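You operate a simulated robot arm through the tools that you are given. There is no shell and no other tool.

Carry out the task below with a simulated robot arm. There is one attempt and no reset: what you move stays moved.

JOB
Hoist the blue beam onto the lift table and unhook it.
Fine: wind it up 7 cm or more, land it mid-table, slide the hook back about 10 cm.

It is judged by the outcome, as a careful person would: the job done as asked, and still so three seconds after it is handed in. It fails if anything else is knocked over, pushed out of place, dropped, spilled or broken.

ROBOT AND FRAMES
A 7-joint arm with a four-finger gripper, fixed in place. Base frame: the origin is on the floor under the middle of its stand, x ahead of it, y to its left, z up. Units: m, degrees, N and s.
With the tool pointing down near the work surface it reaches from about 0.1 to 0.84 m from the base axis. Its first joint turns from -69.0 to 172.0 degrees. Payload 3.67 kg.
The tool frame sits at the grasp point between the pads (the TCP): z along the fingers, y along the line on which they close. The tips reach 0.028 m beyond it. The gripper opens to 0.112 m; its body begins 0.073 m behind the TCP.
Orientation is that of the tool frame in the base frame, as [roll, pitch, yaw] about the fixed x, y, z axes, in that order (R = Rz(yaw) Ry(pitch) Rx(roll)). With the fingers straight down and closing along the base's y, the tool's x points along the base's -x, its y along +y and its z along -z.

CONTROLS
- The arm moves only by the tool servo_tool. Its argument "rows" is a list of rows, each a list of 7 numbers: the closure, from 0 (fully open) to 1 (shut), then the shift along the base's x, y, z in m, then the turn, a rotation vector about the base's x, y, z in degrees. In form: [[gripper, dx, dy, dz, wx, wy, wz], ...]. A call has 1 to 20 rows; each row is the pose to reach, as a shift and turn from the pose commanded when the call began. A row lasts 0.2 s, in which the tool goes at most 0.05 m and 8.6 degrees; a call with a longer step from one row to the next is refused whole, and so is a gripper value outside its range. A pose out of reach is approached as far as the arm can. The call stops where the force on the tool passes 90 N (or 10 N more than at its start, if that is more) or the arm is blocked; 0.2 s more then pass. The fingers move at their own pace (about 0.1025 m/s each) and stop on an object; they squeeze with about 32 N. The grip force told is the motor's: it shows also when the fingers shut on nothing. Time passes only in rows, and 0.2 s behind the last, so rows that repeat a pose let the fingers close. The reply holds the time, the measured pose of the TCP, the force on the tool along the base axes, the opening and the grip force, in the units named above and with some noise, with the torque about the TCP (base axes, N m) and any sound that the robot's microphone picked up.
- Cameras (640 x 400 px; columns grow to the right, rows downward): "scene" is fixed at [0.0435, 0.6523, 1.5416]; the picture's right is [-0.68, -0.73, 0.00], its down [-0.20, 0.18, -0.96] and it looks along [0.71, -0.65, -0.27] (base axes); focal length 333 px, centre (320, 200). "wrist" rides on the gripper at [0.06, -0.018, -0.104] in the tool frame; the picture's right is [0.29, 0.96, 0.00], its down [-0.80, 0.24, -0.55] and it looks along [-0.53, 0.16, 0.83] (tool axes); focal length 234 px, centre (320, 200). There is no depth. A picture from a camera that has moved, and an enlarged one, comes with that camera's place and axes in the base frame and with its lens. The place of the scene camera against the robot may be out by one fixed shift of up to 0.012 m in any direction.
- grab_frame(camera): a new picture of that camera. The clock stands still meanwhile.
- move_column(by): slides the trunk up (or, below 0, down) by that many m; the arm rides with it, the base frame stays. It gives what a move gives, with no picture.
- close_up(camera, box): a new picture of the part [left, top, right, bottom] of that camera's present view, enlarged. The clock stands still meanwhile.
- hand_in(): hands the job in; it is judged then, once.

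Places have to be worked out from the pictures, the camera data and where the tool is seen. Open the gripper and draw the arm clear of the work before you hand the job in, unless the task says otherwise.

The tools are called after "Emit:" by a JSON object that holds its "name" and its "arguments". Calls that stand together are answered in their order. servo_tool: Moves the arm, as the interface text tells. Its arguments: {"type":"object","properties":{"rows":{"type":"array","items":{"type":"array","items":{"type":"number"}}}},"required":["rows"]} The other tools are called the same way: move_column (by) moves the trunk up or down; grab_frame (camera) takes a picture; close_up (camera, box) takes an enlarged picture of a part of a camera's view; hand_in () hands the job in.

At the start:

```text
time: 0.0
position: [0.6504, -0.1627, 1.4994]
ee_rot: [179.9, 0.1, 179.9]
force: [-1.1, -0.1, 0.9]
moment: [-0.01, 0.0, 0.02]
opening: 0.1122
gripper_force: 0.1
trunk travel left (down, up): [-0.775, 0.065]
```

scene: 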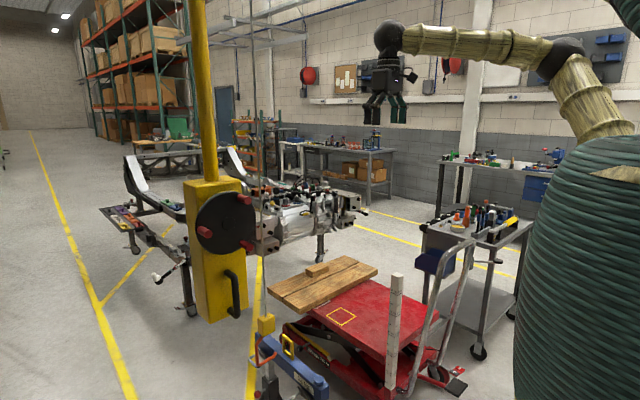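
wrist: 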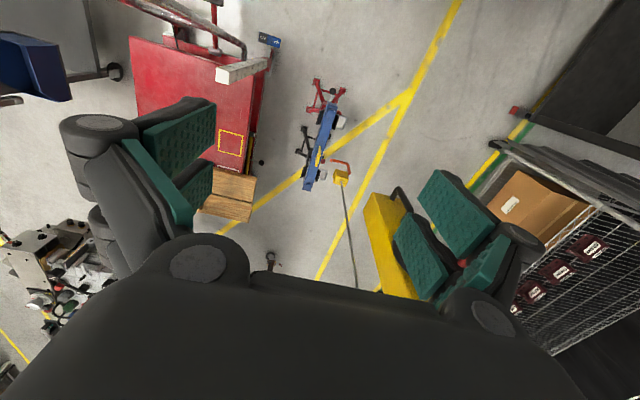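

I'll start by looking at the scene in detail: the hoist, the blue beam, the hook and the lift table.

Emit:
{"name": "close_up", "arguments": {"camera": "scene", "box": [180, 240, 480, 400]}}

Emit:
{"name": "close_up", "arguments": {"camera": "scene", "box": [140, 140, 340, 340]}}

Emit:
{"name": "close_up", "arguments": {"camera": "wrist", "box": [120, 0, 440, 300]}}

Emit:
{"name": "close_up", "arguments": {"camera": "scene", "box": [150, 0, 330, 140]}}

```text
2.13 times, centred on (330, 320) of scene
camera zoom: at [0.0435, 0.6523, 1.5416], right [-0.68, -0.73, 0.0], down [-0.2, 0.18, -0.96], along [0.71, -0.65, -0.27], focal length 711 px, centre (299, -56)
```

zoom: 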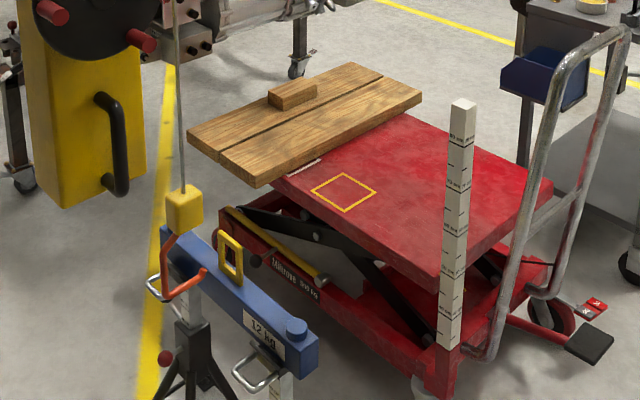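

```text
2.00 times, centred on (240, 240) of scene
camera zoom: at [0.0435, 0.6523, 1.5416], right [-0.68, -0.73, 0.0], down [-0.2, 0.18, -0.96], along [0.71, -0.65, -0.27], focal length 667 px, centre (480, 120)
```

zoom: 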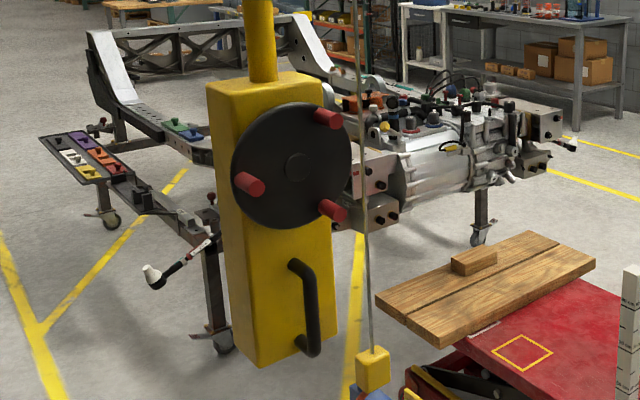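

```text
1.33 times, centred on (280, 150) of wrist
camera zoom: at [0.5905, -0.1801, 1.6031], right [-0.29, 0.96, 0.0], down [0.8, 0.24, 0.55], along [0.53, 0.16, -0.83], focal length 312 px, centre (373, 267)
```

zoom: 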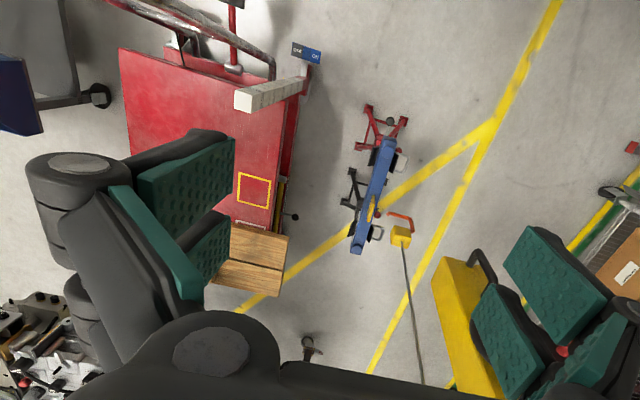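

```text
2.86 times, centred on (240, 70) of scene
camera zoom: at [0.0435, 0.6523, 1.5416], right [-0.68, -0.73, 0.0], down [-0.2, 0.18, -0.96], along [0.71, -0.65, -0.27], focal length 952 px, centre (549, 571)
```

zoom: 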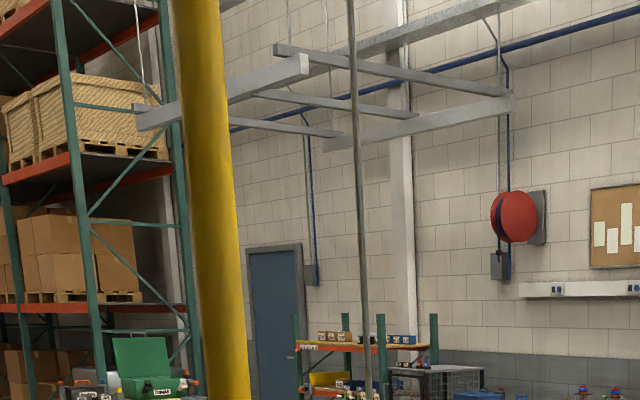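

The hoist is a hanging yellow box with a hand wheel (red knobs) and a push handle. The hook block is near (1.01, 0.05, 0.73), the beam eye near (1.03, -0.06, 0.55), and the lift table's marked square near (1.12, -0.49, 0.45). The beam and table are out of my reach, so I must work it through the wheel and handle. I'll tip the tool forward to horizontal, clear of everything, and look with the wrist camera at the hoist and its overhead rails.

Emit:
{"name": "servo_tool", "arguments": {"rows": [[0, -0.01, 0, 0, 0, -8, 0], [0, -0.03, 0, 0, 0, -16, 0], [0, -0.05, 0, 0, 0, -24, 0], [0, -0.07, 0, 0, 0, -32, 0], [0, -0.09, 0, 0, 0, -40, 0], [0, -0.11, 0, 0, 0, -48, 0], [0, -0.13, 0, 0, 0, -56, 0], [0, -0.15, 0, 0, 0, -64, 0], [0, -0.15, 0, 0, 0, -72, 0], [0, -0.15, 0, 0, 0, -80, 0], [0, -0.15, 0, 0, 0, -88, 0], [0, -0.15, 0, 0, 0, -90, 0]]}}

Emit:
{"name": "grab_frame", "arguments": {"camera": "wrist"}}

Emit:
{"name": "grab_frame", "arguments": {"camera": "scene"}}

```text
time: 2.6
position: [0.5745, -0.1397, 1.5705]
ee_rot: [32.7, 89.9, 32.7]
force: [0.4, -0.2, -0.1]
moment: [-0.01, 0.01, -0.01]
opening: 0.112
gripper_force: 0.0
out of reach, approached as far as the arm can: row 8, 9, 10, 11, 12
trunk travel left (down, up): [-0.775, 0.065]
```

```text
taken
camera wrist: at [0.4705, -0.1573, 1.5092], right [0.0, 0.96, -0.29], down [-0.56, 0.24, 0.8], along [0.83, 0.16, 0.53], focal length 234 px, centre (320, 200)
```

wrist: 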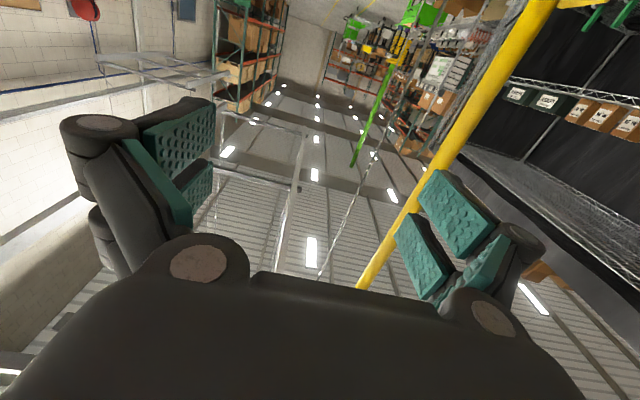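

```text
taken
```

scene: 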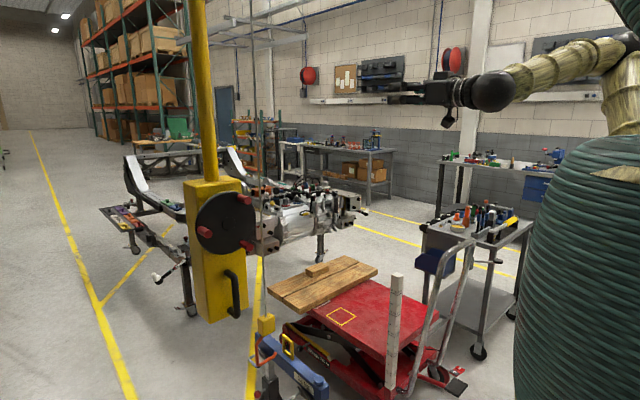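

The tool is now horizontal but the arm stopped near its inner limit. The post and the rope both hang vertically from an overhead carriage. I'll lower the trunk so the wrist camera is level with the wheel and handle, then look again.

Emit:
{"name": "move_column", "arguments": {"by": -0.35}}

Emit:
{"name": "grab_frame", "arguments": {"camera": "wrist"}}

Emit:
{"name": "grab_frame", "arguments": {"camera": "scene"}}

```text
time: 6.0
position: [0.5753, -0.1387, 1.2197]
ee_rot: [117.3, 89.9, 117.2]
force: [-0.3, -0.8, -0.7]
moment: [0.01, 0.0, -0.03]
opening: 0.1122
gripper_force: 0.0
trunk travel left (down, up): [-0.425, 0.415]
```

```text
taken
camera wrist: at [0.4709, -0.1571, 1.1589], right [0.0, 0.96, -0.29], down [-0.55, 0.24, 0.8], along [0.83, 0.16, 0.53], focal length 234 px, centre (320, 200)
```

wrist: 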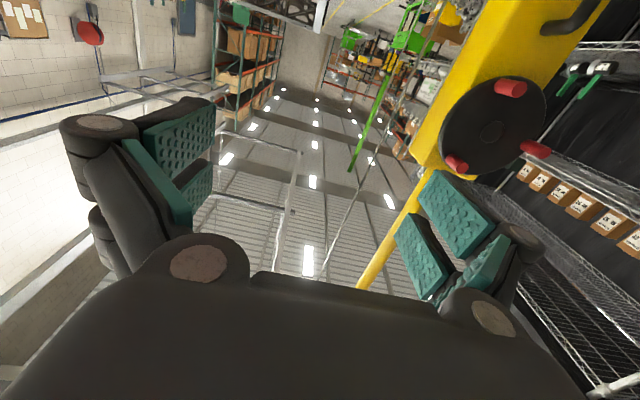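

```text
taken
```

scene: 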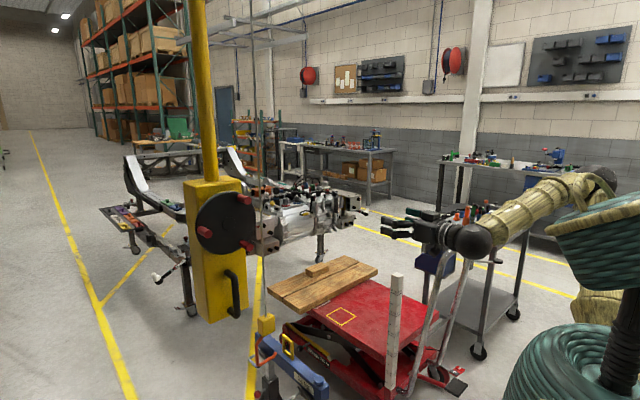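

The wheel centre triangulates to about (0.935, 0.213, 1.20), with knobs on a radius of about 0.086 m at 2°, 122° and 242°. Next I'll zoom in on the hook, the eye and the handle to understand how they engage.

Emit:
{"name": "close_up", "arguments": {"camera": "scene", "box": [235, 300, 345, 400]}}

Emit:
{"name": "close_up", "arguments": {"camera": "scene", "box": [190, 250, 290, 340]}}

Emit:
{"name": "close_up", "arguments": {"camera": "scene", "box": [260, 250, 470, 400]}}

Emit:
{"name": "close_up", "arguments": {"camera": "wrist", "box": [380, 0, 640, 200]}}

```text
4.00 times, centred on (290, 350) of scene
camera zoom: at [0.0435, 0.6523, 1.5416], right [-0.68, -0.73, 0.0], down [-0.2, 0.18, -0.96], along [0.71, -0.65, -0.27], focal length 1333 px, centre (440, -400)
```

zoom: 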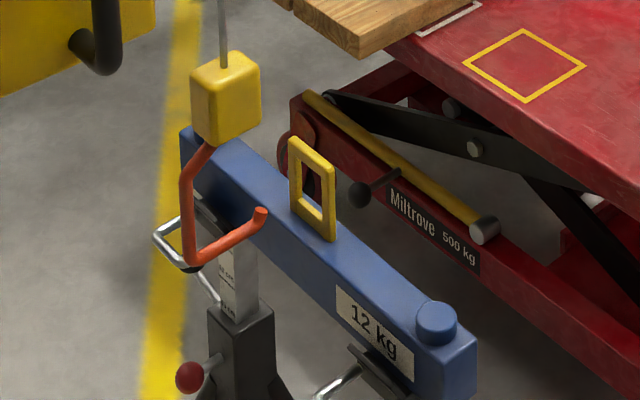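

```text
4.44 times, centred on (240, 295) of scene
camera zoom: at [0.0435, 0.6523, 1.5416], right [-0.68, -0.73, 0.0], down [-0.2, 0.18, -0.96], along [0.71, -0.65, -0.27], focal length 1481 px, centre (676, -222)
```

zoom: 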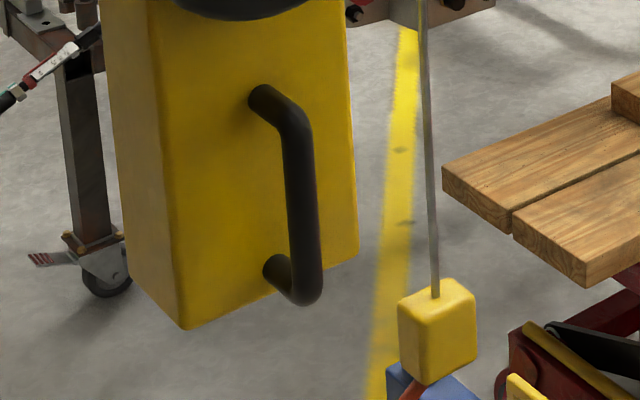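

```text
2.67 times, centred on (365, 325) of scene
camera zoom: at [0.0435, 0.6523, 1.5416], right [-0.68, -0.73, 0.0], down [-0.2, 0.18, -0.96], along [0.71, -0.65, -0.27], focal length 889 px, centre (200, -133)
```

zoom: 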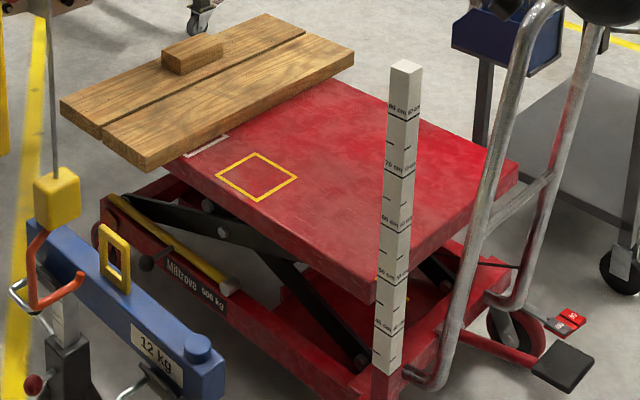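

```text
2.00 times, centred on (510, 100) of wrist
camera zoom: at [0.4709, -0.1571, 1.1589], right [0.0, 0.96, -0.29], down [-0.55, 0.24, 0.8], along [0.83, 0.16, 0.53], focal length 468 px, centre (-60, 400)
```

zoom: 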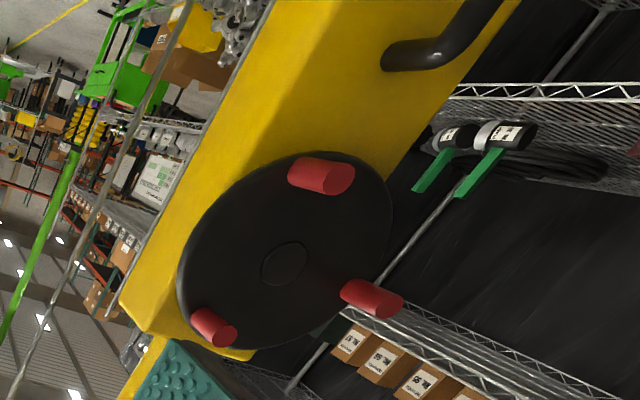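

The hook prong points toward -y at z≈0.56. The rectangular eye opening, whose normal is along y, is centred at about (1.02, -0.06, 0.555). So sliding the hoist about 10 cm toward -y should put the prong through the eye. I'll roll the tool half a turn so the wrist camera sits on top, looking forward and down, which is better for handling the wheel and handle.

Emit:
{"name": "servo_tool", "arguments": {"rows": [[0, 0, 0, 0, 8.5, 0, 0], [0, 0, 0, 0, 17, 0, 0], [0, 0, 0, 0, 25.5, 0, 0], [0, 0, 0, 0, 34, 0, 0], [0, 0, 0, 0, 42.5, 0, 0], [0, 0, 0, 0, 51, 0, 0], [0, 0, 0, 0, 59.5, 0, 0], [0, 0, 0, 0, 68, 0, 0], [0, 0, 0, 0, 76.5, 0, 0], [0, 0, 0, 0, 85, 0, 0], [0, 0, 0, 0, 93.5, 0, 0], [0, 0, 0, 0, 102, 0, 0], [0, 0, 0, 0, 110.5, 0, 0], [0, 0, 0, 0, 119, 0, 0], [0, 0, 0, 0, 127.5, 0, 0], [0, 0, 0, 0, 136, 0, 0], [0, 0, 0, 0, 144.5, 0, 0], [0, 0, 0, 0, 153, 0, 0], [0, 0, 0, 0, 161.5, 0, 0], [0, 0, 0, 0, 170, 0, 0]]}}

Emit:
{"name": "grab_frame", "arguments": {"camera": "wrist"}}

Emit:
{"name": "grab_frame", "arguments": {"camera": "scene"}}

```text
time: 10.2
position: [0.5764, -0.1399, 1.2199]
ee_rot: [90.0, -80.2, 90.0]
force: [-0.6, -0.5, -0.2]
moment: [0.0, -0.01, 0.03]
opening: 0.112
gripper_force: 0.0
trunk travel left (down, up): [-0.425, 0.415]
```

```text
taken
camera wrist: at [0.4712, -0.112, 1.2749], right [0.0, -0.89, 0.45], down [-0.55, -0.37, -0.74], along [0.83, -0.25, -0.5], focal length 234 px, centre (320, 200)
```

wrist: 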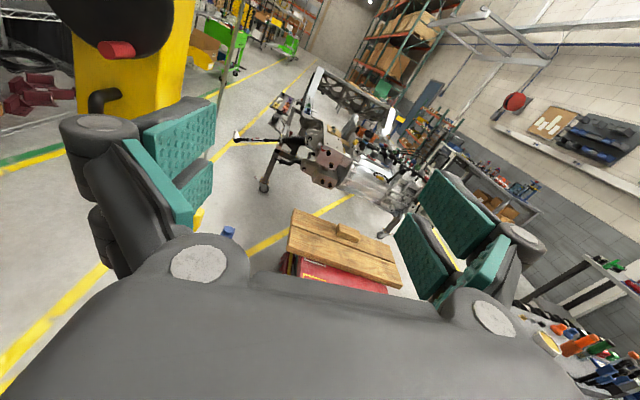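

```text
taken
```

scene: 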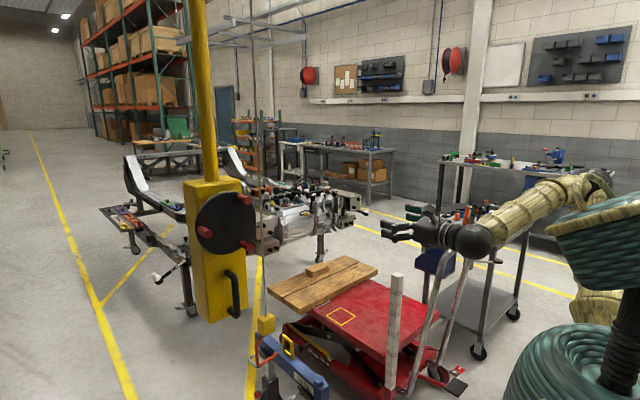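

The roll works fine. I'll finish the last 10°, then in a second move tilt the tool down toward the table to get a good view of the table top, beam, plank and ruler.

Emit:
{"name": "servo_tool", "arguments": {"rows": [[0, 0, 0, 0, 5, 0, 0], [0, 0, 0, 0, 10, 0, 0]]}}

Emit:
{"name": "servo_tool", "arguments": {"rows": [[0, 0, 0, 0, 0, 6, -5], [0, 0, 0, 0.02, 0, 12, -10], [0, 0, 0, 0.04, 0, 18, -15], [0, 0, 0, 0.06, 0, 24, -20], [0, 0, 0, 0.08, 0, 30, -25], [0, 0, 0, 0.1, 0, 36, -30], [0, 0, 0, 0.1, 0, 40, -34]]}}

Emit:
{"name": "grab_frame", "arguments": {"camera": "wrist"}}

```text
time: 10.8
position: [0.5752, -0.1387, 1.2185]
ee_rot: [-97.1, -89.9, -82.9]
force: [-0.2, 0.8, -0.3]
moment: [0.02, 0.0, 0.04]
opening: 0.1122
gripper_force: 0.1
trunk travel left (down, up): [-0.425, 0.415]
```

```text
time: 12.4
position: [0.5743, -0.1391, 1.3187]
ee_rot: [162.3, -50.7, -17.8]
force: [0.1, 1.2, 0.6]
moment: [-0.01, 0.01, 0.02]
opening: 0.1121
gripper_force: 0.0
trunk travel left (down, up): [-0.425, 0.415]
```

```text
taken
camera wrist: at [0.5575, -0.0824, 1.4235], right [-0.32, -0.86, 0.41], down [-0.94, 0.24, -0.23], along [0.1, -0.46, -0.88], focal length 234 px, centre (320, 200)
```

wrist: 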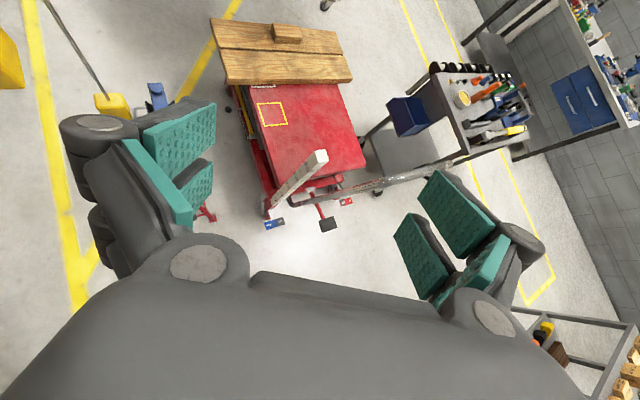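

Now I have a clear top view of the table. I'll enlarge it.

Emit:
{"name": "close_up", "arguments": {"camera": "wrist", "box": [190, 0, 390, 240]}}

Emit:
{"name": "close_up", "arguments": {"camera": "wrist", "box": [200, 70, 380, 210]}}

```text
1.67 times, centred on (290, 120) of wrist
camera zoom: at [0.5575, -0.0824, 1.4235], right [-0.32, -0.86, 0.41], down [-0.94, 0.24, -0.23], along [0.1, -0.46, -0.88], focal length 390 px, centre (370, 333)
```

zoom: 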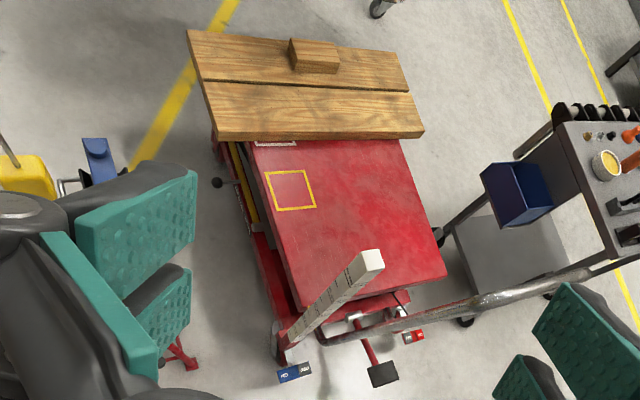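

```text
2.86 times, centred on (290, 140) of wrist
camera zoom: at [0.5575, -0.0824, 1.4235], right [-0.32, -0.86, 0.41], down [-0.94, 0.24, -0.23], along [0.1, -0.46, -0.88], focal length 669 px, centre (406, 371)
```

zoom: 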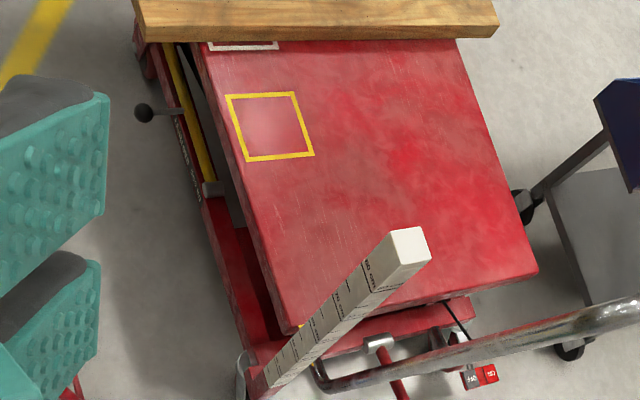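

Table top spans y≈-0.415 to -0.93 and x≈0.78 to the plank edge at 1.28, so mid-table is y≈-0.67. The beam (x≈0.80–1.245) fits between the ruler (x≈0.73) and the plank if it travels along y. The handle is near (0.91, 0.21, 0.98), so it must go from y≈0.21 to about -0.5. I'll level the tool again and test in free air whether the arm reaches the far end of that stroke, high above the ruler.

Emit:
{"name": "servo_tool", "arguments": {"rows": [[0, 0.01, 0, 0, 0, -6, 5], [0, 0.02, 0, -0.02, 0, -12, 10], [0, 0.03, 0, -0.04, 0, -18, 15], [0, 0.04, 0, -0.06, 0, -24, 20], [0, 0.05, 0, -0.08, 0, -30, 25], [0, 0.06, 0, -0.1, 0, -36, 30], [0, 0.07, 0, -0.12, 0, -40, 34]]}}

Emit:
{"name": "servo_tool", "arguments": {"rows": [[0, 0.02, -0.03, 0, 0, 0, -3], [0, 0.05, -0.06, 0, 0, 0, -6], [0, 0.08, -0.09, 0, 0, 0, -9], [0, 0.11, -0.12, 0, 0, 0, -12], [0, 0.14, -0.15, 0, 0, 0, -15], [0, 0.17, -0.18, 0, 0, 0, -18], [0, 0.19, -0.21, 0, 0, 0, -20], [0, 0.21, -0.24, 0, 0, 0, -20], [0, 0.23, -0.27, 0, 0, 0, -20], [0, 0.25, -0.3, 0, 0, 0, -20], [0, 0.27, -0.33, 0, 0, 0, -20], [0, 0.27, -0.36, 0, 0, 0, -20], [0, 0.27, -0.38, 0, 0, 0, -20]]}}

Emit:
{"name": "grab_frame", "arguments": {"camera": "scene"}}

Emit:
{"name": "grab_frame", "arguments": {"camera": "wrist"}}

```text
time: 14.0
position: [0.6457, -0.1418, 1.1994]
ee_rot: [-75.1, -89.8, -104.7]
force: [0.6, -0.6, -0.4]
moment: [0.03, 0.02, -0.01]
opening: 0.112
gripper_force: 0.1
trunk travel left (down, up): [-0.425, 0.415]
```

```text
time: 16.8
position: [0.9161, -0.5198, 1.1997]
ee_rot: [-88.3, -89.9, -111.7]
force: [-0.2, -0.6, 0.3]
moment: [0.01, -0.03, 0.0]
opening: 0.1121
gripper_force: 0.1
trunk travel left (down, up): [-0.425, 0.415]
```

```text
taken
```

scene: 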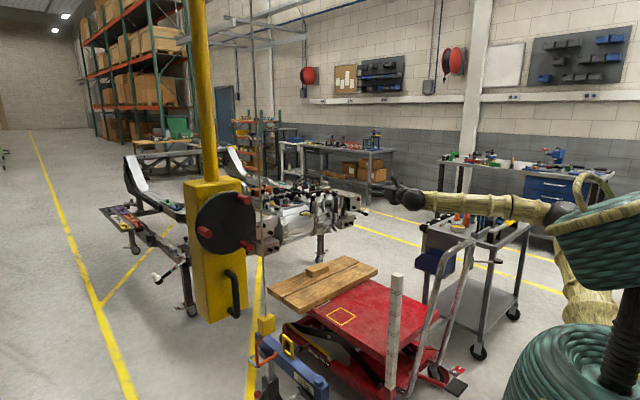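

```text
taken
camera wrist: at [0.824, -0.4668, 1.2577], right [-0.33, -0.9, 0.29], down [-0.6, -0.04, -0.8], along [0.73, -0.43, -0.53], focal length 234 px, centre (320, 200)
```

wrist: 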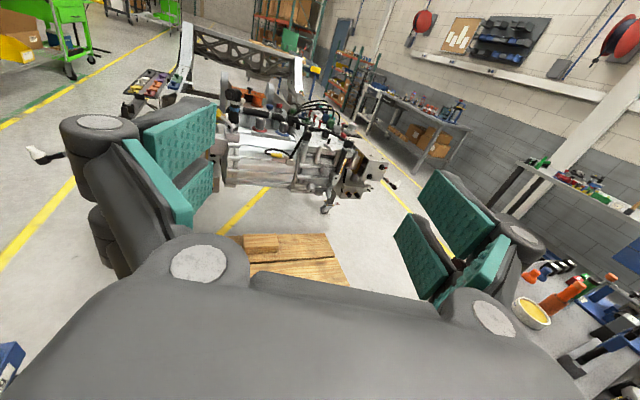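

Full stroke is reachable. I'll now draw back to in front of the hoist at x≈0.72, y≈0.21, yaw 0, still at z≈1.2. Then I'll lower the trunk by about 0.2 to the handle's height.

Emit:
{"name": "servo_tool", "arguments": {"rows": [[0, -0.03, 0.03, 0, 0, 0, 2], [0, -0.06, 0.07, 0, 0, 0, 4], [0, -0.09, 0.11, 0, 0, 0, 6], [0, -0.11, 0.15, 0, 0, 0, 8], [0, -0.13, 0.19, 0, 0, 0, 10], [0, -0.15, 0.23, 0, 0, 0, 12], [0, -0.17, 0.27, 0, 0, 0, 14], [0, -0.19, 0.31, 0, 0, 0, 16], [0, -0.2, 0.35, 0, 0, 0, 18], [0, -0.2, 0.4, 0, 0, 0, 20], [0, -0.2, 0.45, 0, 0, 0, 20], [0, -0.2, 0.5, 0, 0, 0, 20], [0, -0.2, 0.55, 0, 0, 0, 20], [0, -0.2, 0.6, 0, 0, 0, 20], [0, -0.2, 0.65, 0, 0, 0, 20], [0, -0.2, 0.69, 0, 0, 0, 20], [0, -0.2, 0.72, 0, 0, 0, 20]]}}

Emit:
{"name": "move_column", "arguments": {"by": -0.2}}

Emit:
{"name": "grab_frame", "arguments": {"camera": "wrist"}}

Emit:
{"name": "grab_frame", "arguments": {"camera": "scene"}}

```text
time: 20.4
position: [0.7159, 0.2018, 1.1981]
ee_rot: [-39.1, -89.9, -140.9]
force: [-0.7, 0.1, 0.8]
moment: [0.01, -0.02, 0.0]
opening: 0.1119
gripper_force: 0.1
trunk travel left (down, up): [-0.425, 0.415]
```

```text
time: 22.6
position: [0.7146, 0.2015, 0.9984]
ee_rot: [-60.9, -89.9, -119.2]
force: [-0.2, 0.3, 0.5]
moment: [0.01, -0.01, 0.01]
opening: 0.1119
gripper_force: 0.0
trunk travel left (down, up): [-0.225, 0.615]
```

```text
taken
camera wrist: at [0.611, 0.2195, 1.0577], right [0.0, -0.96, 0.29], down [-0.55, -0.24, -0.8], along [0.83, -0.16, -0.53], focal length 234 px, centre (320, 200)
```

wrist: 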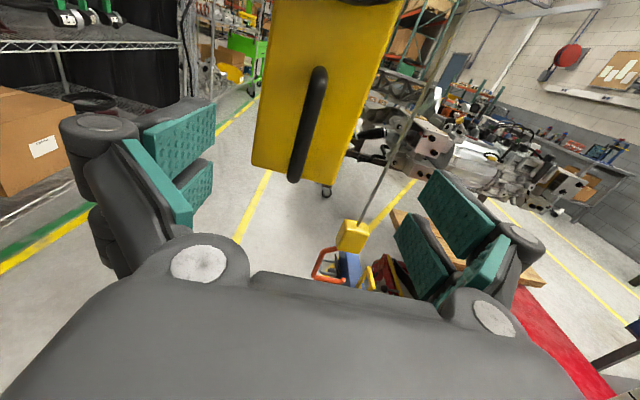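

```text
taken
```

scene: 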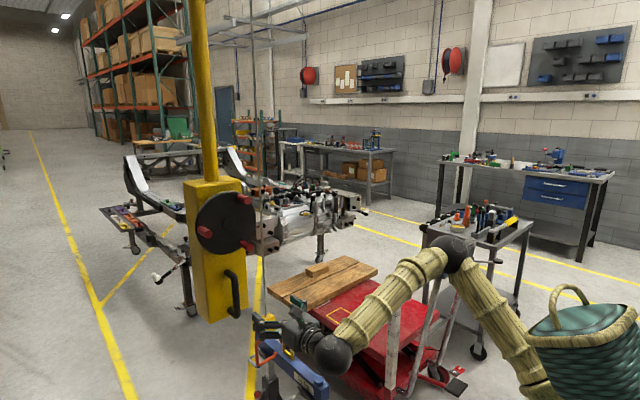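

The handle bar is vertical at y≈0.212, running z≈0.90–1.03 at x≈0.915. I'll drive forward with the fingers open around it to x≈0.90, at z≈0.975, and check before closing.

Emit:
{"name": "servo_tool", "arguments": {"rows": [[0, 0.03, 0.003, -0.006, 0, 0, 0], [0, 0.06, 0.006, -0.012, 0, 0, 0], [0, 0.09, 0.009, -0.018, 0, 0, 0], [0, 0.12, 0.01, -0.022, 0, 0, 0], [0, 0.145, 0.01, -0.023, 0, 0, 0], [0, 0.165, 0.01, -0.023, 0, 0, 0], [0, 0.18, 0.01, -0.023, 0, 0, 0], [0, 0.188, 0.01, -0.023, 0, 0, 0]]}}

Emit:
{"name": "grab_frame", "arguments": {"camera": "wrist"}}

Emit:
{"name": "close_up", "arguments": {"camera": "scene", "box": [180, 220, 340, 340]}}

```text
time: 24.4
position: [0.9038, 0.2118, 0.9766]
ee_rot: [-57.2, -90.0, -122.8]
force: [-0.2, -0.4, 0.3]
moment: [-0.02, 0.0, -0.03]
opening: 0.1122
gripper_force: 0.1
trunk travel left (down, up): [-0.225, 0.615]
```

```text
taken
camera wrist: at [0.7991, 0.2308, 1.0349], right [0.0, -0.96, 0.29], down [-0.55, -0.24, -0.8], along [0.83, -0.16, -0.53], focal length 234 px, centre (320, 200)
```

wrist: 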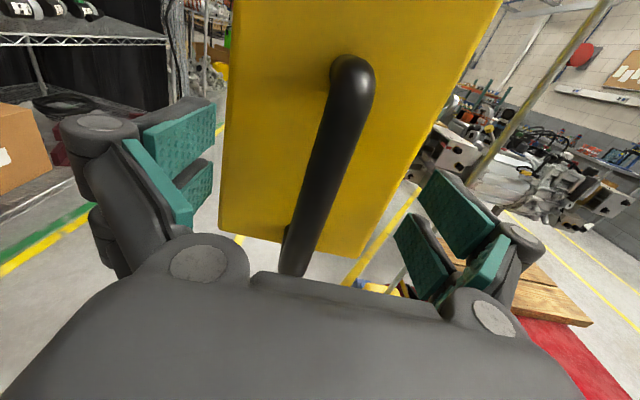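

```text
3.33 times, centred on (260, 280) of scene
camera zoom: at [0.0435, 0.6523, 1.5416], right [-0.68, -0.73, 0.0], down [-0.2, 0.18, -0.96], along [0.71, -0.65, -0.27], focal length 1111 px, centre (520, -67)
```

zoom: 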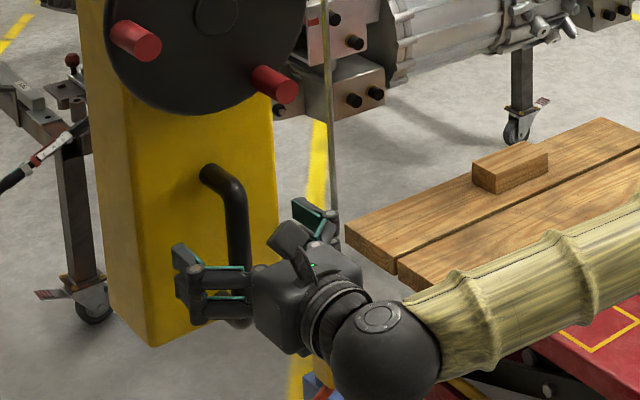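

The fingers straddle the bar, which I now triangulate at x≈0.92, y≈0.213. I'll advance 12 mm and close on it.

Emit:
{"name": "servo_tool", "arguments": {"rows": [[0, 0.006, 0, 0, 0, 0, 0], [0, 0.012, 0.001, 0, 0, 0, 0], [0.5, 0.012, 0.001, 0, 0, 0, 0], [1, 0.012, 0.001, 0, 0, 0, 0], [1, 0.012, 0.001, 0, 0, 0, 0], [1, 0.012, 0.001, 0, 0, 0, 0], [1, 0.012, 0.001, 0, 0, 0, 0]]}}

Emit:
{"name": "grab_frame", "arguments": {"camera": "wrist"}}

Emit:
{"name": "grab_frame", "arguments": {"camera": "scene"}}

```text
time: 26.0
position: [0.9156, 0.2102, 0.9744]
ee_rot: [-78.5, -89.9, -101.8]
force: [-0.8, -10.1, -0.3]
moment: [-0.57, 0.13, -0.32]
opening: 0.021
gripper_force: 44.6
trunk travel left (down, up): [-0.225, 0.615]
```

```text
taken
camera wrist: at [0.8118, 0.2289, 1.035], right [0.0, -0.96, 0.29], down [-0.55, -0.24, -0.8], along [0.83, -0.16, -0.53], focal length 234 px, centre (320, 200)
```

wrist: 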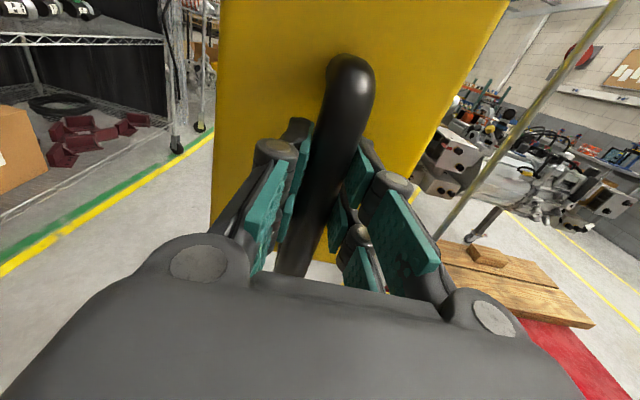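

```text
taken
```

scene: 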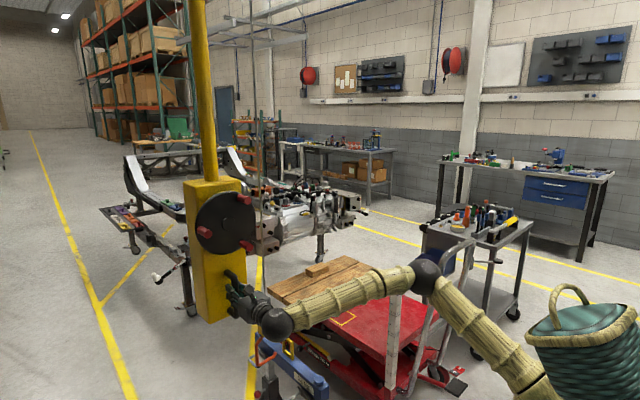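

Gripped (opening 21 mm on the bar). Now I'll slide the hoist gently 10 cm toward -y so the hook prong enters the eye, watching the forces.

Emit:
{"name": "servo_tool", "arguments": {"rows": [[1, 0, -0.003, 0, 0, 0, 0], [1, 0, -0.008, 0, 0, 0, 0], [1, 0, -0.014, 0, 0, 0, 0], [1, 0, -0.021, 0, 0, 0, 0], [1, 0, -0.028, 0, 0, 0, 0], [1, 0, -0.035, 0, 0, 0, 0], [1, 0, -0.04, 0, 0, 0, 0], [1, 0, -0.044, 0, 0, 0, 0], [1, 0, -0.047, 0, 0, 0, 0], [1, 0, -0.05, 0, 0, 0, 0], [1, 0, -0.05, 0, 0, 0, 0]]}}

Emit:
{"name": "grab_frame", "arguments": {"camera": "scene"}}

Emit:
{"name": "close_up", "arguments": {"camera": "scene", "box": [235, 300, 345, 400]}}

```text
time: 28.4
position: [0.9157, 0.1627, 0.975]
ee_rot: [-42.7, -89.9, -137.2]
force: [25.0, 9.1, 21.5]
moment: [-0.18, 0.1, 0.02]
opening: 0.0211
gripper_force: 44.9
trunk travel left (down, up): [-0.225, 0.615]
```

```text
taken
```

scene: 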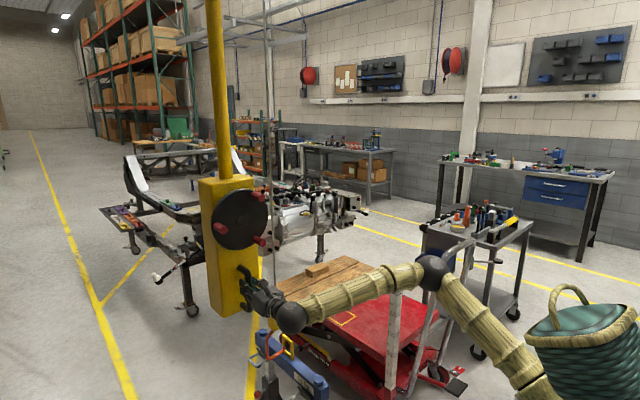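

```text
4.00 times, centred on (290, 350) of scene
camera zoom: at [0.0435, 0.6523, 1.5416], right [-0.68, -0.73, 0.0], down [-0.2, 0.18, -0.96], along [0.71, -0.65, -0.27], focal length 1333 px, centre (440, -400)
```

zoom: 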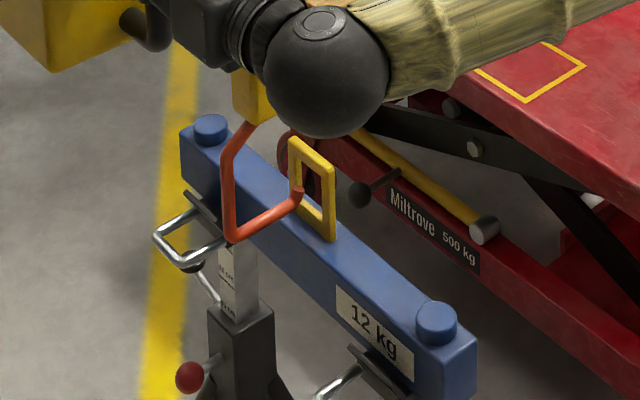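

The hoist slid 5 cm with the hook tip now right at the eye. Some side force built up (25 N in x, 21 N in z), so I'll enlarge the eye to check the alignment before going through.

Emit:
{"name": "close_up", "arguments": {"camera": "scene", "box": [275, 325, 330, 365]}}

Emit:
{"name": "close_up", "arguments": {"camera": "wrist", "box": [180, 0, 640, 300]}}

```text
10.00 times, centred on (302, 345) of scene
camera zoom: at [0.0435, 0.6523, 1.5416], right [-0.68, -0.73, 0.0], down [-0.2, 0.18, -0.96], along [0.71, -0.65, -0.27], focal length 3333 px, centre (495, -1250)
```

zoom: 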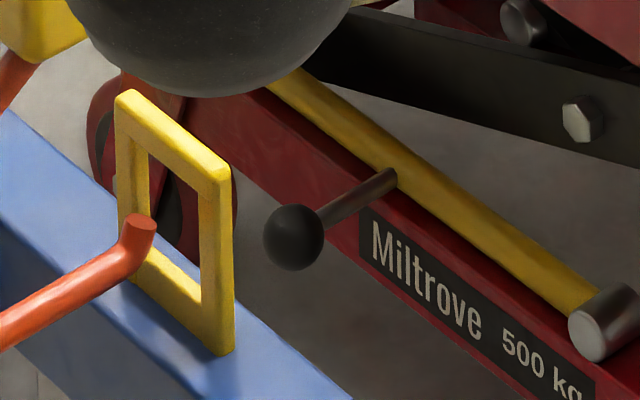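

```text
1.33 times, centred on (410, 150) of wrist
camera zoom: at [0.8113, 0.1811, 1.0348], right [0.0, -0.96, 0.29], down [-0.55, -0.24, -0.8], along [0.83, -0.16, -0.53], focal length 312 px, centre (200, 267)
```

zoom: 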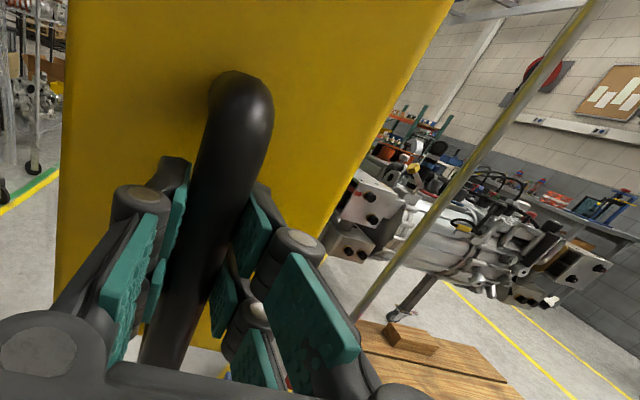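

The prong looks centred enough to pass: the tip is about 1.3 cm in front of the ring and roughly centred on the opening. I'll continue slowly 2.5 cm and check that the beam isn't being pushed.

Emit:
{"name": "servo_tool", "arguments": {"rows": [[1, 0, -0.003, 0, 0, 0, 0], [1, 0, -0.008, 0, 0, 0, 0], [1, 0, -0.013, 0, 0, 0, 0], [1, 0, -0.018, 0, 0, 0, 0], [1, 0, -0.022, 0, 0, 0, 0], [1, 0, -0.025, 0, 0, 0, 0]]}}

Emit:
{"name": "close_up", "arguments": {"camera": "scene", "box": [235, 300, 345, 400]}}

Emit:
{"name": "close_up", "arguments": {"camera": "scene", "box": [275, 325, 330, 365]}}

```text
time: 29.8
position: [0.9154, 0.1386, 0.9747]
ee_rot: [-47.5, -89.9, -132.6]
force: [19.9, 8.5, 20.4]
moment: [-0.16, 0.25, 0.15]
opening: 0.0211
gripper_force: 44.8
trunk travel left (down, up): [-0.225, 0.615]
```

```text
4.00 times, centred on (290, 350) of scene
camera zoom: at [0.0435, 0.6523, 1.5416], right [-0.68, -0.73, 0.0], down [-0.2, 0.18, -0.96], along [0.71, -0.65, -0.27], focal length 1333 px, centre (440, -400)
```

zoom: 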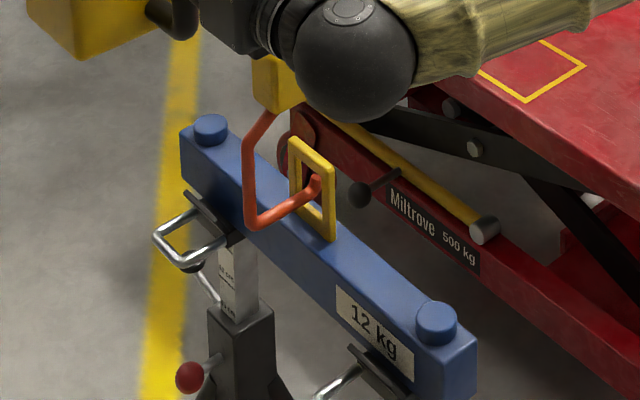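

```text
10.00 times, centred on (302, 345) of scene
camera zoom: at [0.0435, 0.6523, 1.5416], right [-0.68, -0.73, 0.0], down [-0.2, 0.18, -0.96], along [0.71, -0.65, -0.27], focal length 3333 px, centre (495, -1250)
```

zoom: 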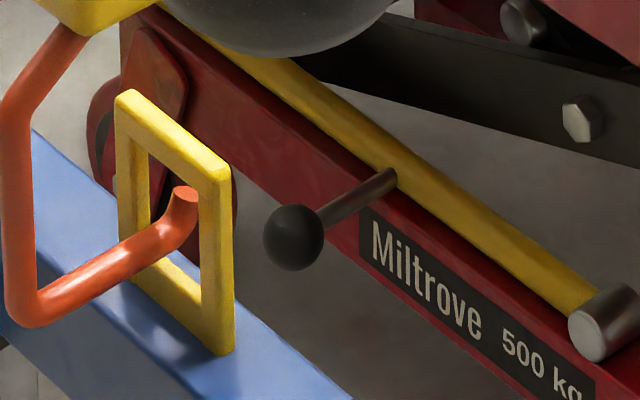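

The tip is passing cleanly through the opening and the beam has not moved. I'll slide another 3 cm so the rope line is right above the eye.

Emit:
{"name": "servo_tool", "arguments": {"rows": [[1, 0, -0.003, 0, 0, 0, 0], [1, 0, -0.008, 0, 0, 0, 0], [1, 0, -0.013, 0, 0, 0, 0], [1, 0, -0.018, 0, 0, 0, 0], [1, 0, -0.023, 0, 0, 0, 0], [1, 0, -0.027, 0, 0, 0, 0], [1, 0, -0.03, 0, 0, 0, 0], [1, 0, -0.03, 0, 0, 0, 0]]}}

Emit:
{"name": "close_up", "arguments": {"camera": "scene", "box": [235, 300, 345, 400]}}

Emit:
{"name": "close_up", "arguments": {"camera": "scene", "box": [265, 315, 330, 365]}}

```text
time: 31.6
position: [0.9145, 0.1087, 0.9746]
ee_rot: [114.7, -90.0, 65.3]
force: [9.7, 8.7, 12.9]
moment: [-0.07, -0.19, 0.06]
opening: 0.021
gripper_force: 45.3
trunk travel left (down, up): [-0.225, 0.615]
```

```text
4.00 times, centred on (290, 350) of scene
camera zoom: at [0.0435, 0.6523, 1.5416], right [-0.68, -0.73, 0.0], down [-0.2, 0.18, -0.96], along [0.71, -0.65, -0.27], focal length 1333 px, centre (440, -400)
```

zoom: 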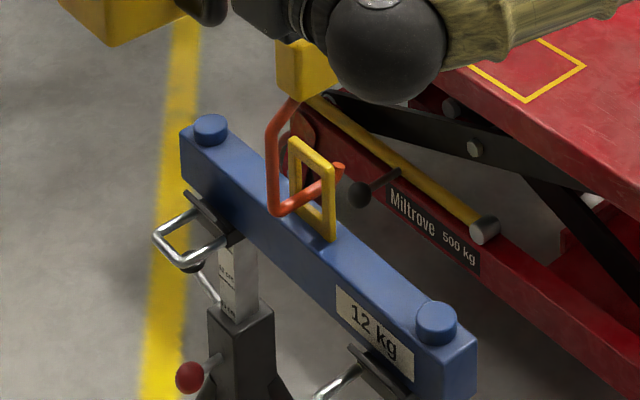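

```text
8.00 times, centred on (298, 340) of scene
camera zoom: at [0.0435, 0.6523, 1.5416], right [-0.68, -0.73, 0.0], down [-0.2, 0.18, -0.96], along [0.71, -0.65, -0.27], focal length 2666 px, centre (500, -920)
```

zoom: 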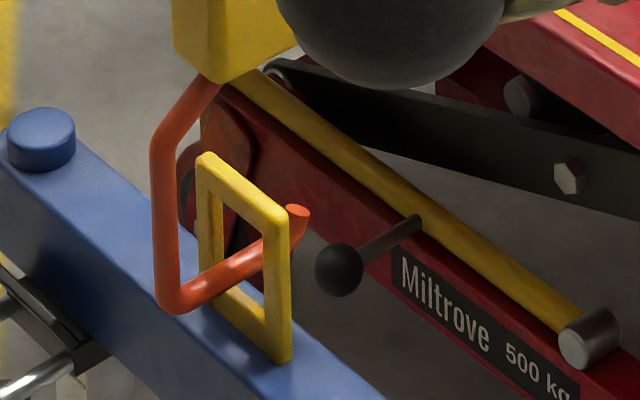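

The prong is fully through the eye (slid 10.4 cm), with the beam still. I'll release the handle, back straight out, and raise the trunk to wheel height.

Emit:
{"name": "servo_tool", "arguments": {"rows": [[0.6, 0, 0, 0, 0, 0, 0], [0, 0, 0, 0, 0, 0, 0], [0, 0, 0, 0, 0, 0, 0], [0, 0, 0, 0, 0, 0, 0], [0, -0.02, 0, 0, 0, 0, 0], [0, -0.05, 0, 0, 0, 0, 0], [0, -0.08, 0, 0, 0, 0, 0], [0, -0.11, 0, 0, 0, 0, 0], [0, -0.14, 0, 0, 0, 0, 0], [0, -0.16, 0, 0, 0, 0, 0]]}}

Emit:
{"name": "move_column", "arguments": {"by": 0.2}}

Emit:
{"name": "grab_frame", "arguments": {"camera": "wrist"}}

Emit:
{"name": "grab_frame", "arguments": {"camera": "scene"}}

```text
time: 33.8
position: [0.7566, 0.1079, 0.9741]
ee_rot: [-40.9, -89.9, -139.1]
force: [0.4, -0.2, -0.3]
moment: [0.0, -0.03, 0.01]
opening: 0.1121
gripper_force: 0.0
trunk travel left (down, up): [-0.225, 0.615]
```

```text
time: 36.0
position: [0.7564, 0.1069, 1.1739]
ee_rot: [-73.8, -89.8, -106.2]
force: [-0.6, -0.6, -0.4]
moment: [0.0, -0.02, -0.01]
opening: 0.1121
gripper_force: 0.1
trunk travel left (down, up): [-0.425, 0.415]
```

```text
taken
camera wrist: at [0.6531, 0.1261, 1.2333], right [0.0, -0.96, 0.29], down [-0.55, -0.24, -0.8], along [0.83, -0.16, -0.53], focal length 234 px, centre (320, 200)
```

wrist: 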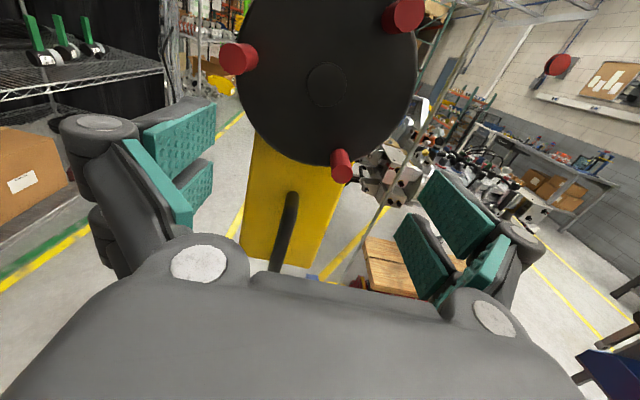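

```text
taken
```

scene: 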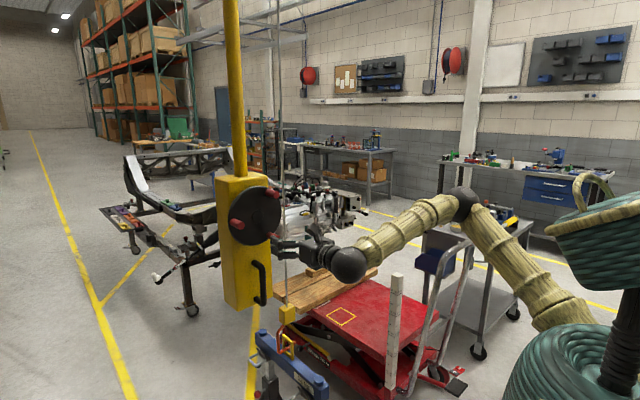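

Knobs now measure at A (0.068, 1.128), B (0.068, 1.271) and C (0.194, 1.203) in (y, z), so the wheel centre is (0.110, 1.201) with a radius of about 0.0855. I'll approach knob C on the left side with the fingers half open.

Emit:
{"name": "servo_tool", "arguments": {"rows": [[0.15, 0, 0.03, 0.01, 0, 0, 0], [0.3, 0, 0.06, 0.02, 0, 0, 0], [0.3, 0.01, 0.087, 0.029, 0, 0, 0], [0.3, 0.04, 0.087, 0.029, 0, 0, 0], [0.3, 0.07, 0.087, 0.029, 0, 0, 0], [0.3, 0.09, 0.087, 0.029, 0, 0, 0], [0.3, 0.11, 0.087, 0.029, 0, 0, 0], [0.3, 0.122, 0.087, 0.029, 0, 0, 0]]}}

Emit:
{"name": "grab_frame", "arguments": {"camera": "wrist"}}

Emit:
{"name": "close_up", "arguments": {"camera": "scene", "box": [190, 150, 350, 330]}}

```text
time: 37.8
position: [0.8796, 0.1947, 1.2026]
ee_rot: [-68.0, -89.9, -111.9]
force: [0.6, -0.1, 0.2]
moment: [-0.01, -0.02, 0.02]
opening: 0.0786
gripper_force: 0.0
trunk travel left (down, up): [-0.425, 0.415]
```

```text
taken
camera wrist: at [0.775, 0.2137, 1.2623], right [0.0, -0.96, 0.29], down [-0.55, -0.24, -0.8], along [0.83, -0.16, -0.53], focal length 234 px, centre (320, 200)
```

wrist: 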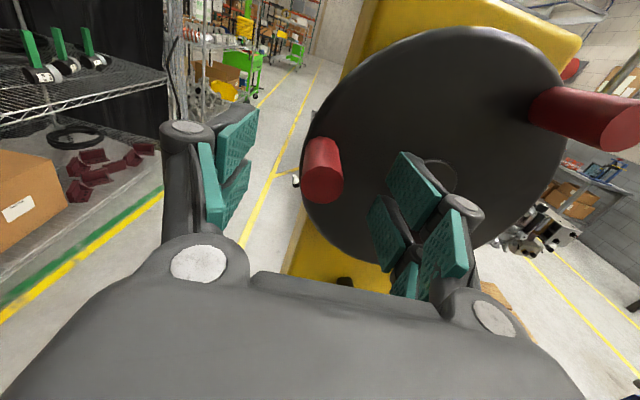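

```text
2.22 times, centred on (270, 240) of scene
camera zoom: at [0.0435, 0.6523, 1.5416], right [-0.68, -0.73, 0.0], down [-0.2, 0.18, -0.96], along [0.71, -0.65, -0.27], focal length 741 px, centre (431, 111)
```

zoom: 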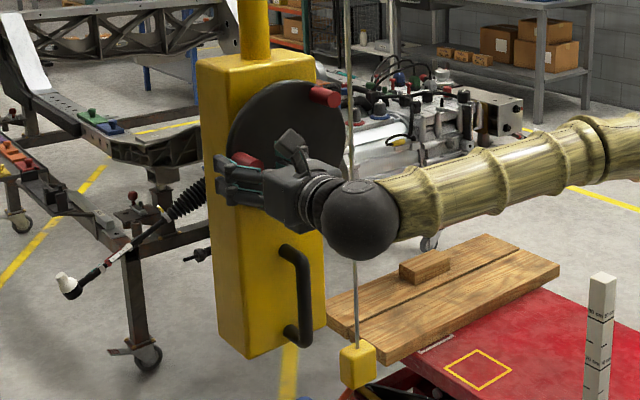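

Knob C (tip at x≈0.886, y≈0.195, z≈1.203) is centred between the fingers. I'll advance 2 cm and close on it.

Emit:
{"name": "servo_tool", "arguments": {"rows": [[0.3, 0.01, 0, 0, 0, 0, 0], [0.3, 0.02, 0, 0, 0, 0, 0], [0.7, 0.02, 0, 0, 0, 0, 0], [1, 0.02, 0, 0, 0, 0, 0], [1, 0.02, 0, 0, 0, 0, 0], [1, 0.02, 0, 0, 0, 0, 0]]}}

Emit:
{"name": "grab_frame", "arguments": {"camera": "wrist"}}

```text
time: 39.2
position: [0.9002, 0.1939, 1.2011]
ee_rot: [-86.2, -89.9, -93.8]
force: [-2.0, -6.7, -2.4]
moment: [0.13, 0.0, -0.77]
opening: 0.0211
gripper_force: 45.2
trunk travel left (down, up): [-0.425, 0.415]
```

```text
taken
camera wrist: at [0.7955, 0.2123, 1.2616], right [0.0, -0.96, 0.29], down [-0.55, -0.24, -0.8], along [0.83, -0.16, -0.53], focal length 234 px, centre (320, 200)
```

wrist: 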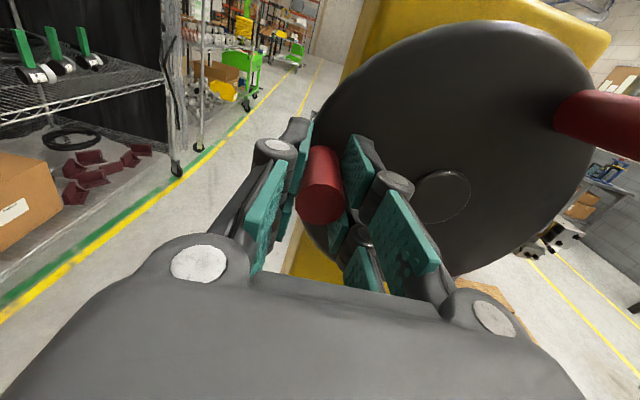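

Knob gripped firmly. I'll record the hook's height, then make a small 16° clockwise test turn (as seen from the robot) with the tool rolling along, to find which direction winds up.

Emit:
{"name": "close_up", "arguments": {"camera": "scene", "box": [260, 290, 325, 365]}}

Emit:
{"name": "servo_tool", "arguments": {"rows": [[1, 0, -0.0002, 0.0059, 4, 0, 0], [1, 0, -0.0008, 0.0118, 8, 0, 0], [1, 0, -0.0019, 0.0177, 12, 0, 0], [1, 0, -0.0033, 0.0234, 16, 0, 0], [1, 0, -0.0033, 0.0234, 16, 0, 0]]}}

Emit:
{"name": "close_up", "arguments": {"camera": "scene", "box": [260, 290, 325, 365]}}

Emit:
{"name": "grab_frame", "arguments": {"camera": "wrist"}}

```text
5.33 times, centred on (292, 328) of scene
camera zoom: at [0.0435, 0.6523, 1.5416], right [-0.68, -0.73, 0.0], down [-0.2, 0.18, -0.96], along [0.71, -0.65, -0.27], focal length 1778 px, centre (467, -480)
```

zoom: 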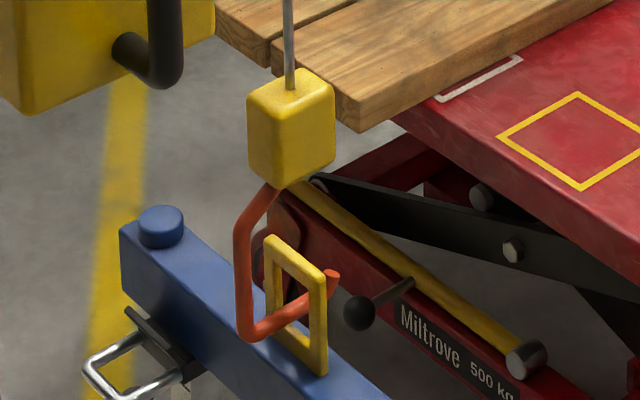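

```text
time: 40.4
position: [0.9005, 0.19, 1.2245]
ee_rot: [-90.1, -73.8, -89.9]
force: [-8.4, -9.9, -12.8]
moment: [0.57, 0.37, -0.1]
opening: 0.0212
gripper_force: 44.8
trunk travel left (down, up): [-0.425, 0.415]
```

```text
5.33 times, centred on (292, 328) of scene
camera zoom: at [0.0435, 0.6523, 1.5416], right [-0.68, -0.73, 0.0], down [-0.2, 0.18, -0.96], along [0.71, -0.65, -0.27], focal length 1778 px, centre (467, -480)
```

zoom: 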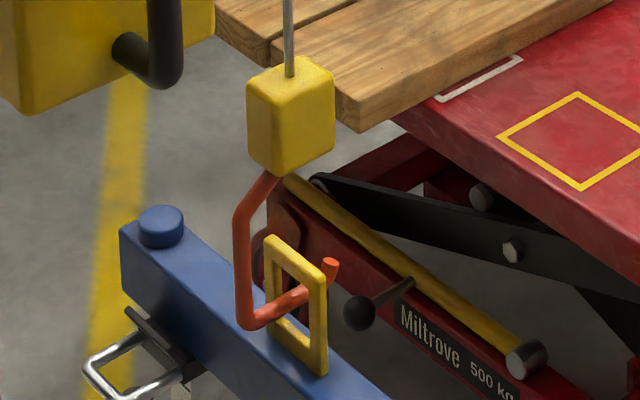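

```text
taken
camera wrist: at [0.7955, 0.191, 1.2877], right [0.0, -1.0, 0.01], down [-0.55, -0.01, -0.83], along [0.83, -0.01, -0.55], focal length 234 px, centre (320, 200)
```

wrist: 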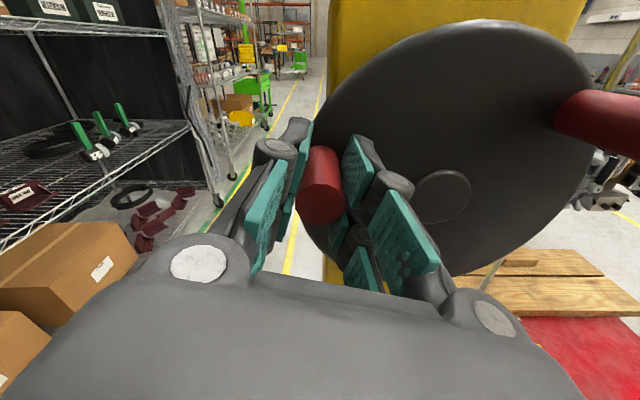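

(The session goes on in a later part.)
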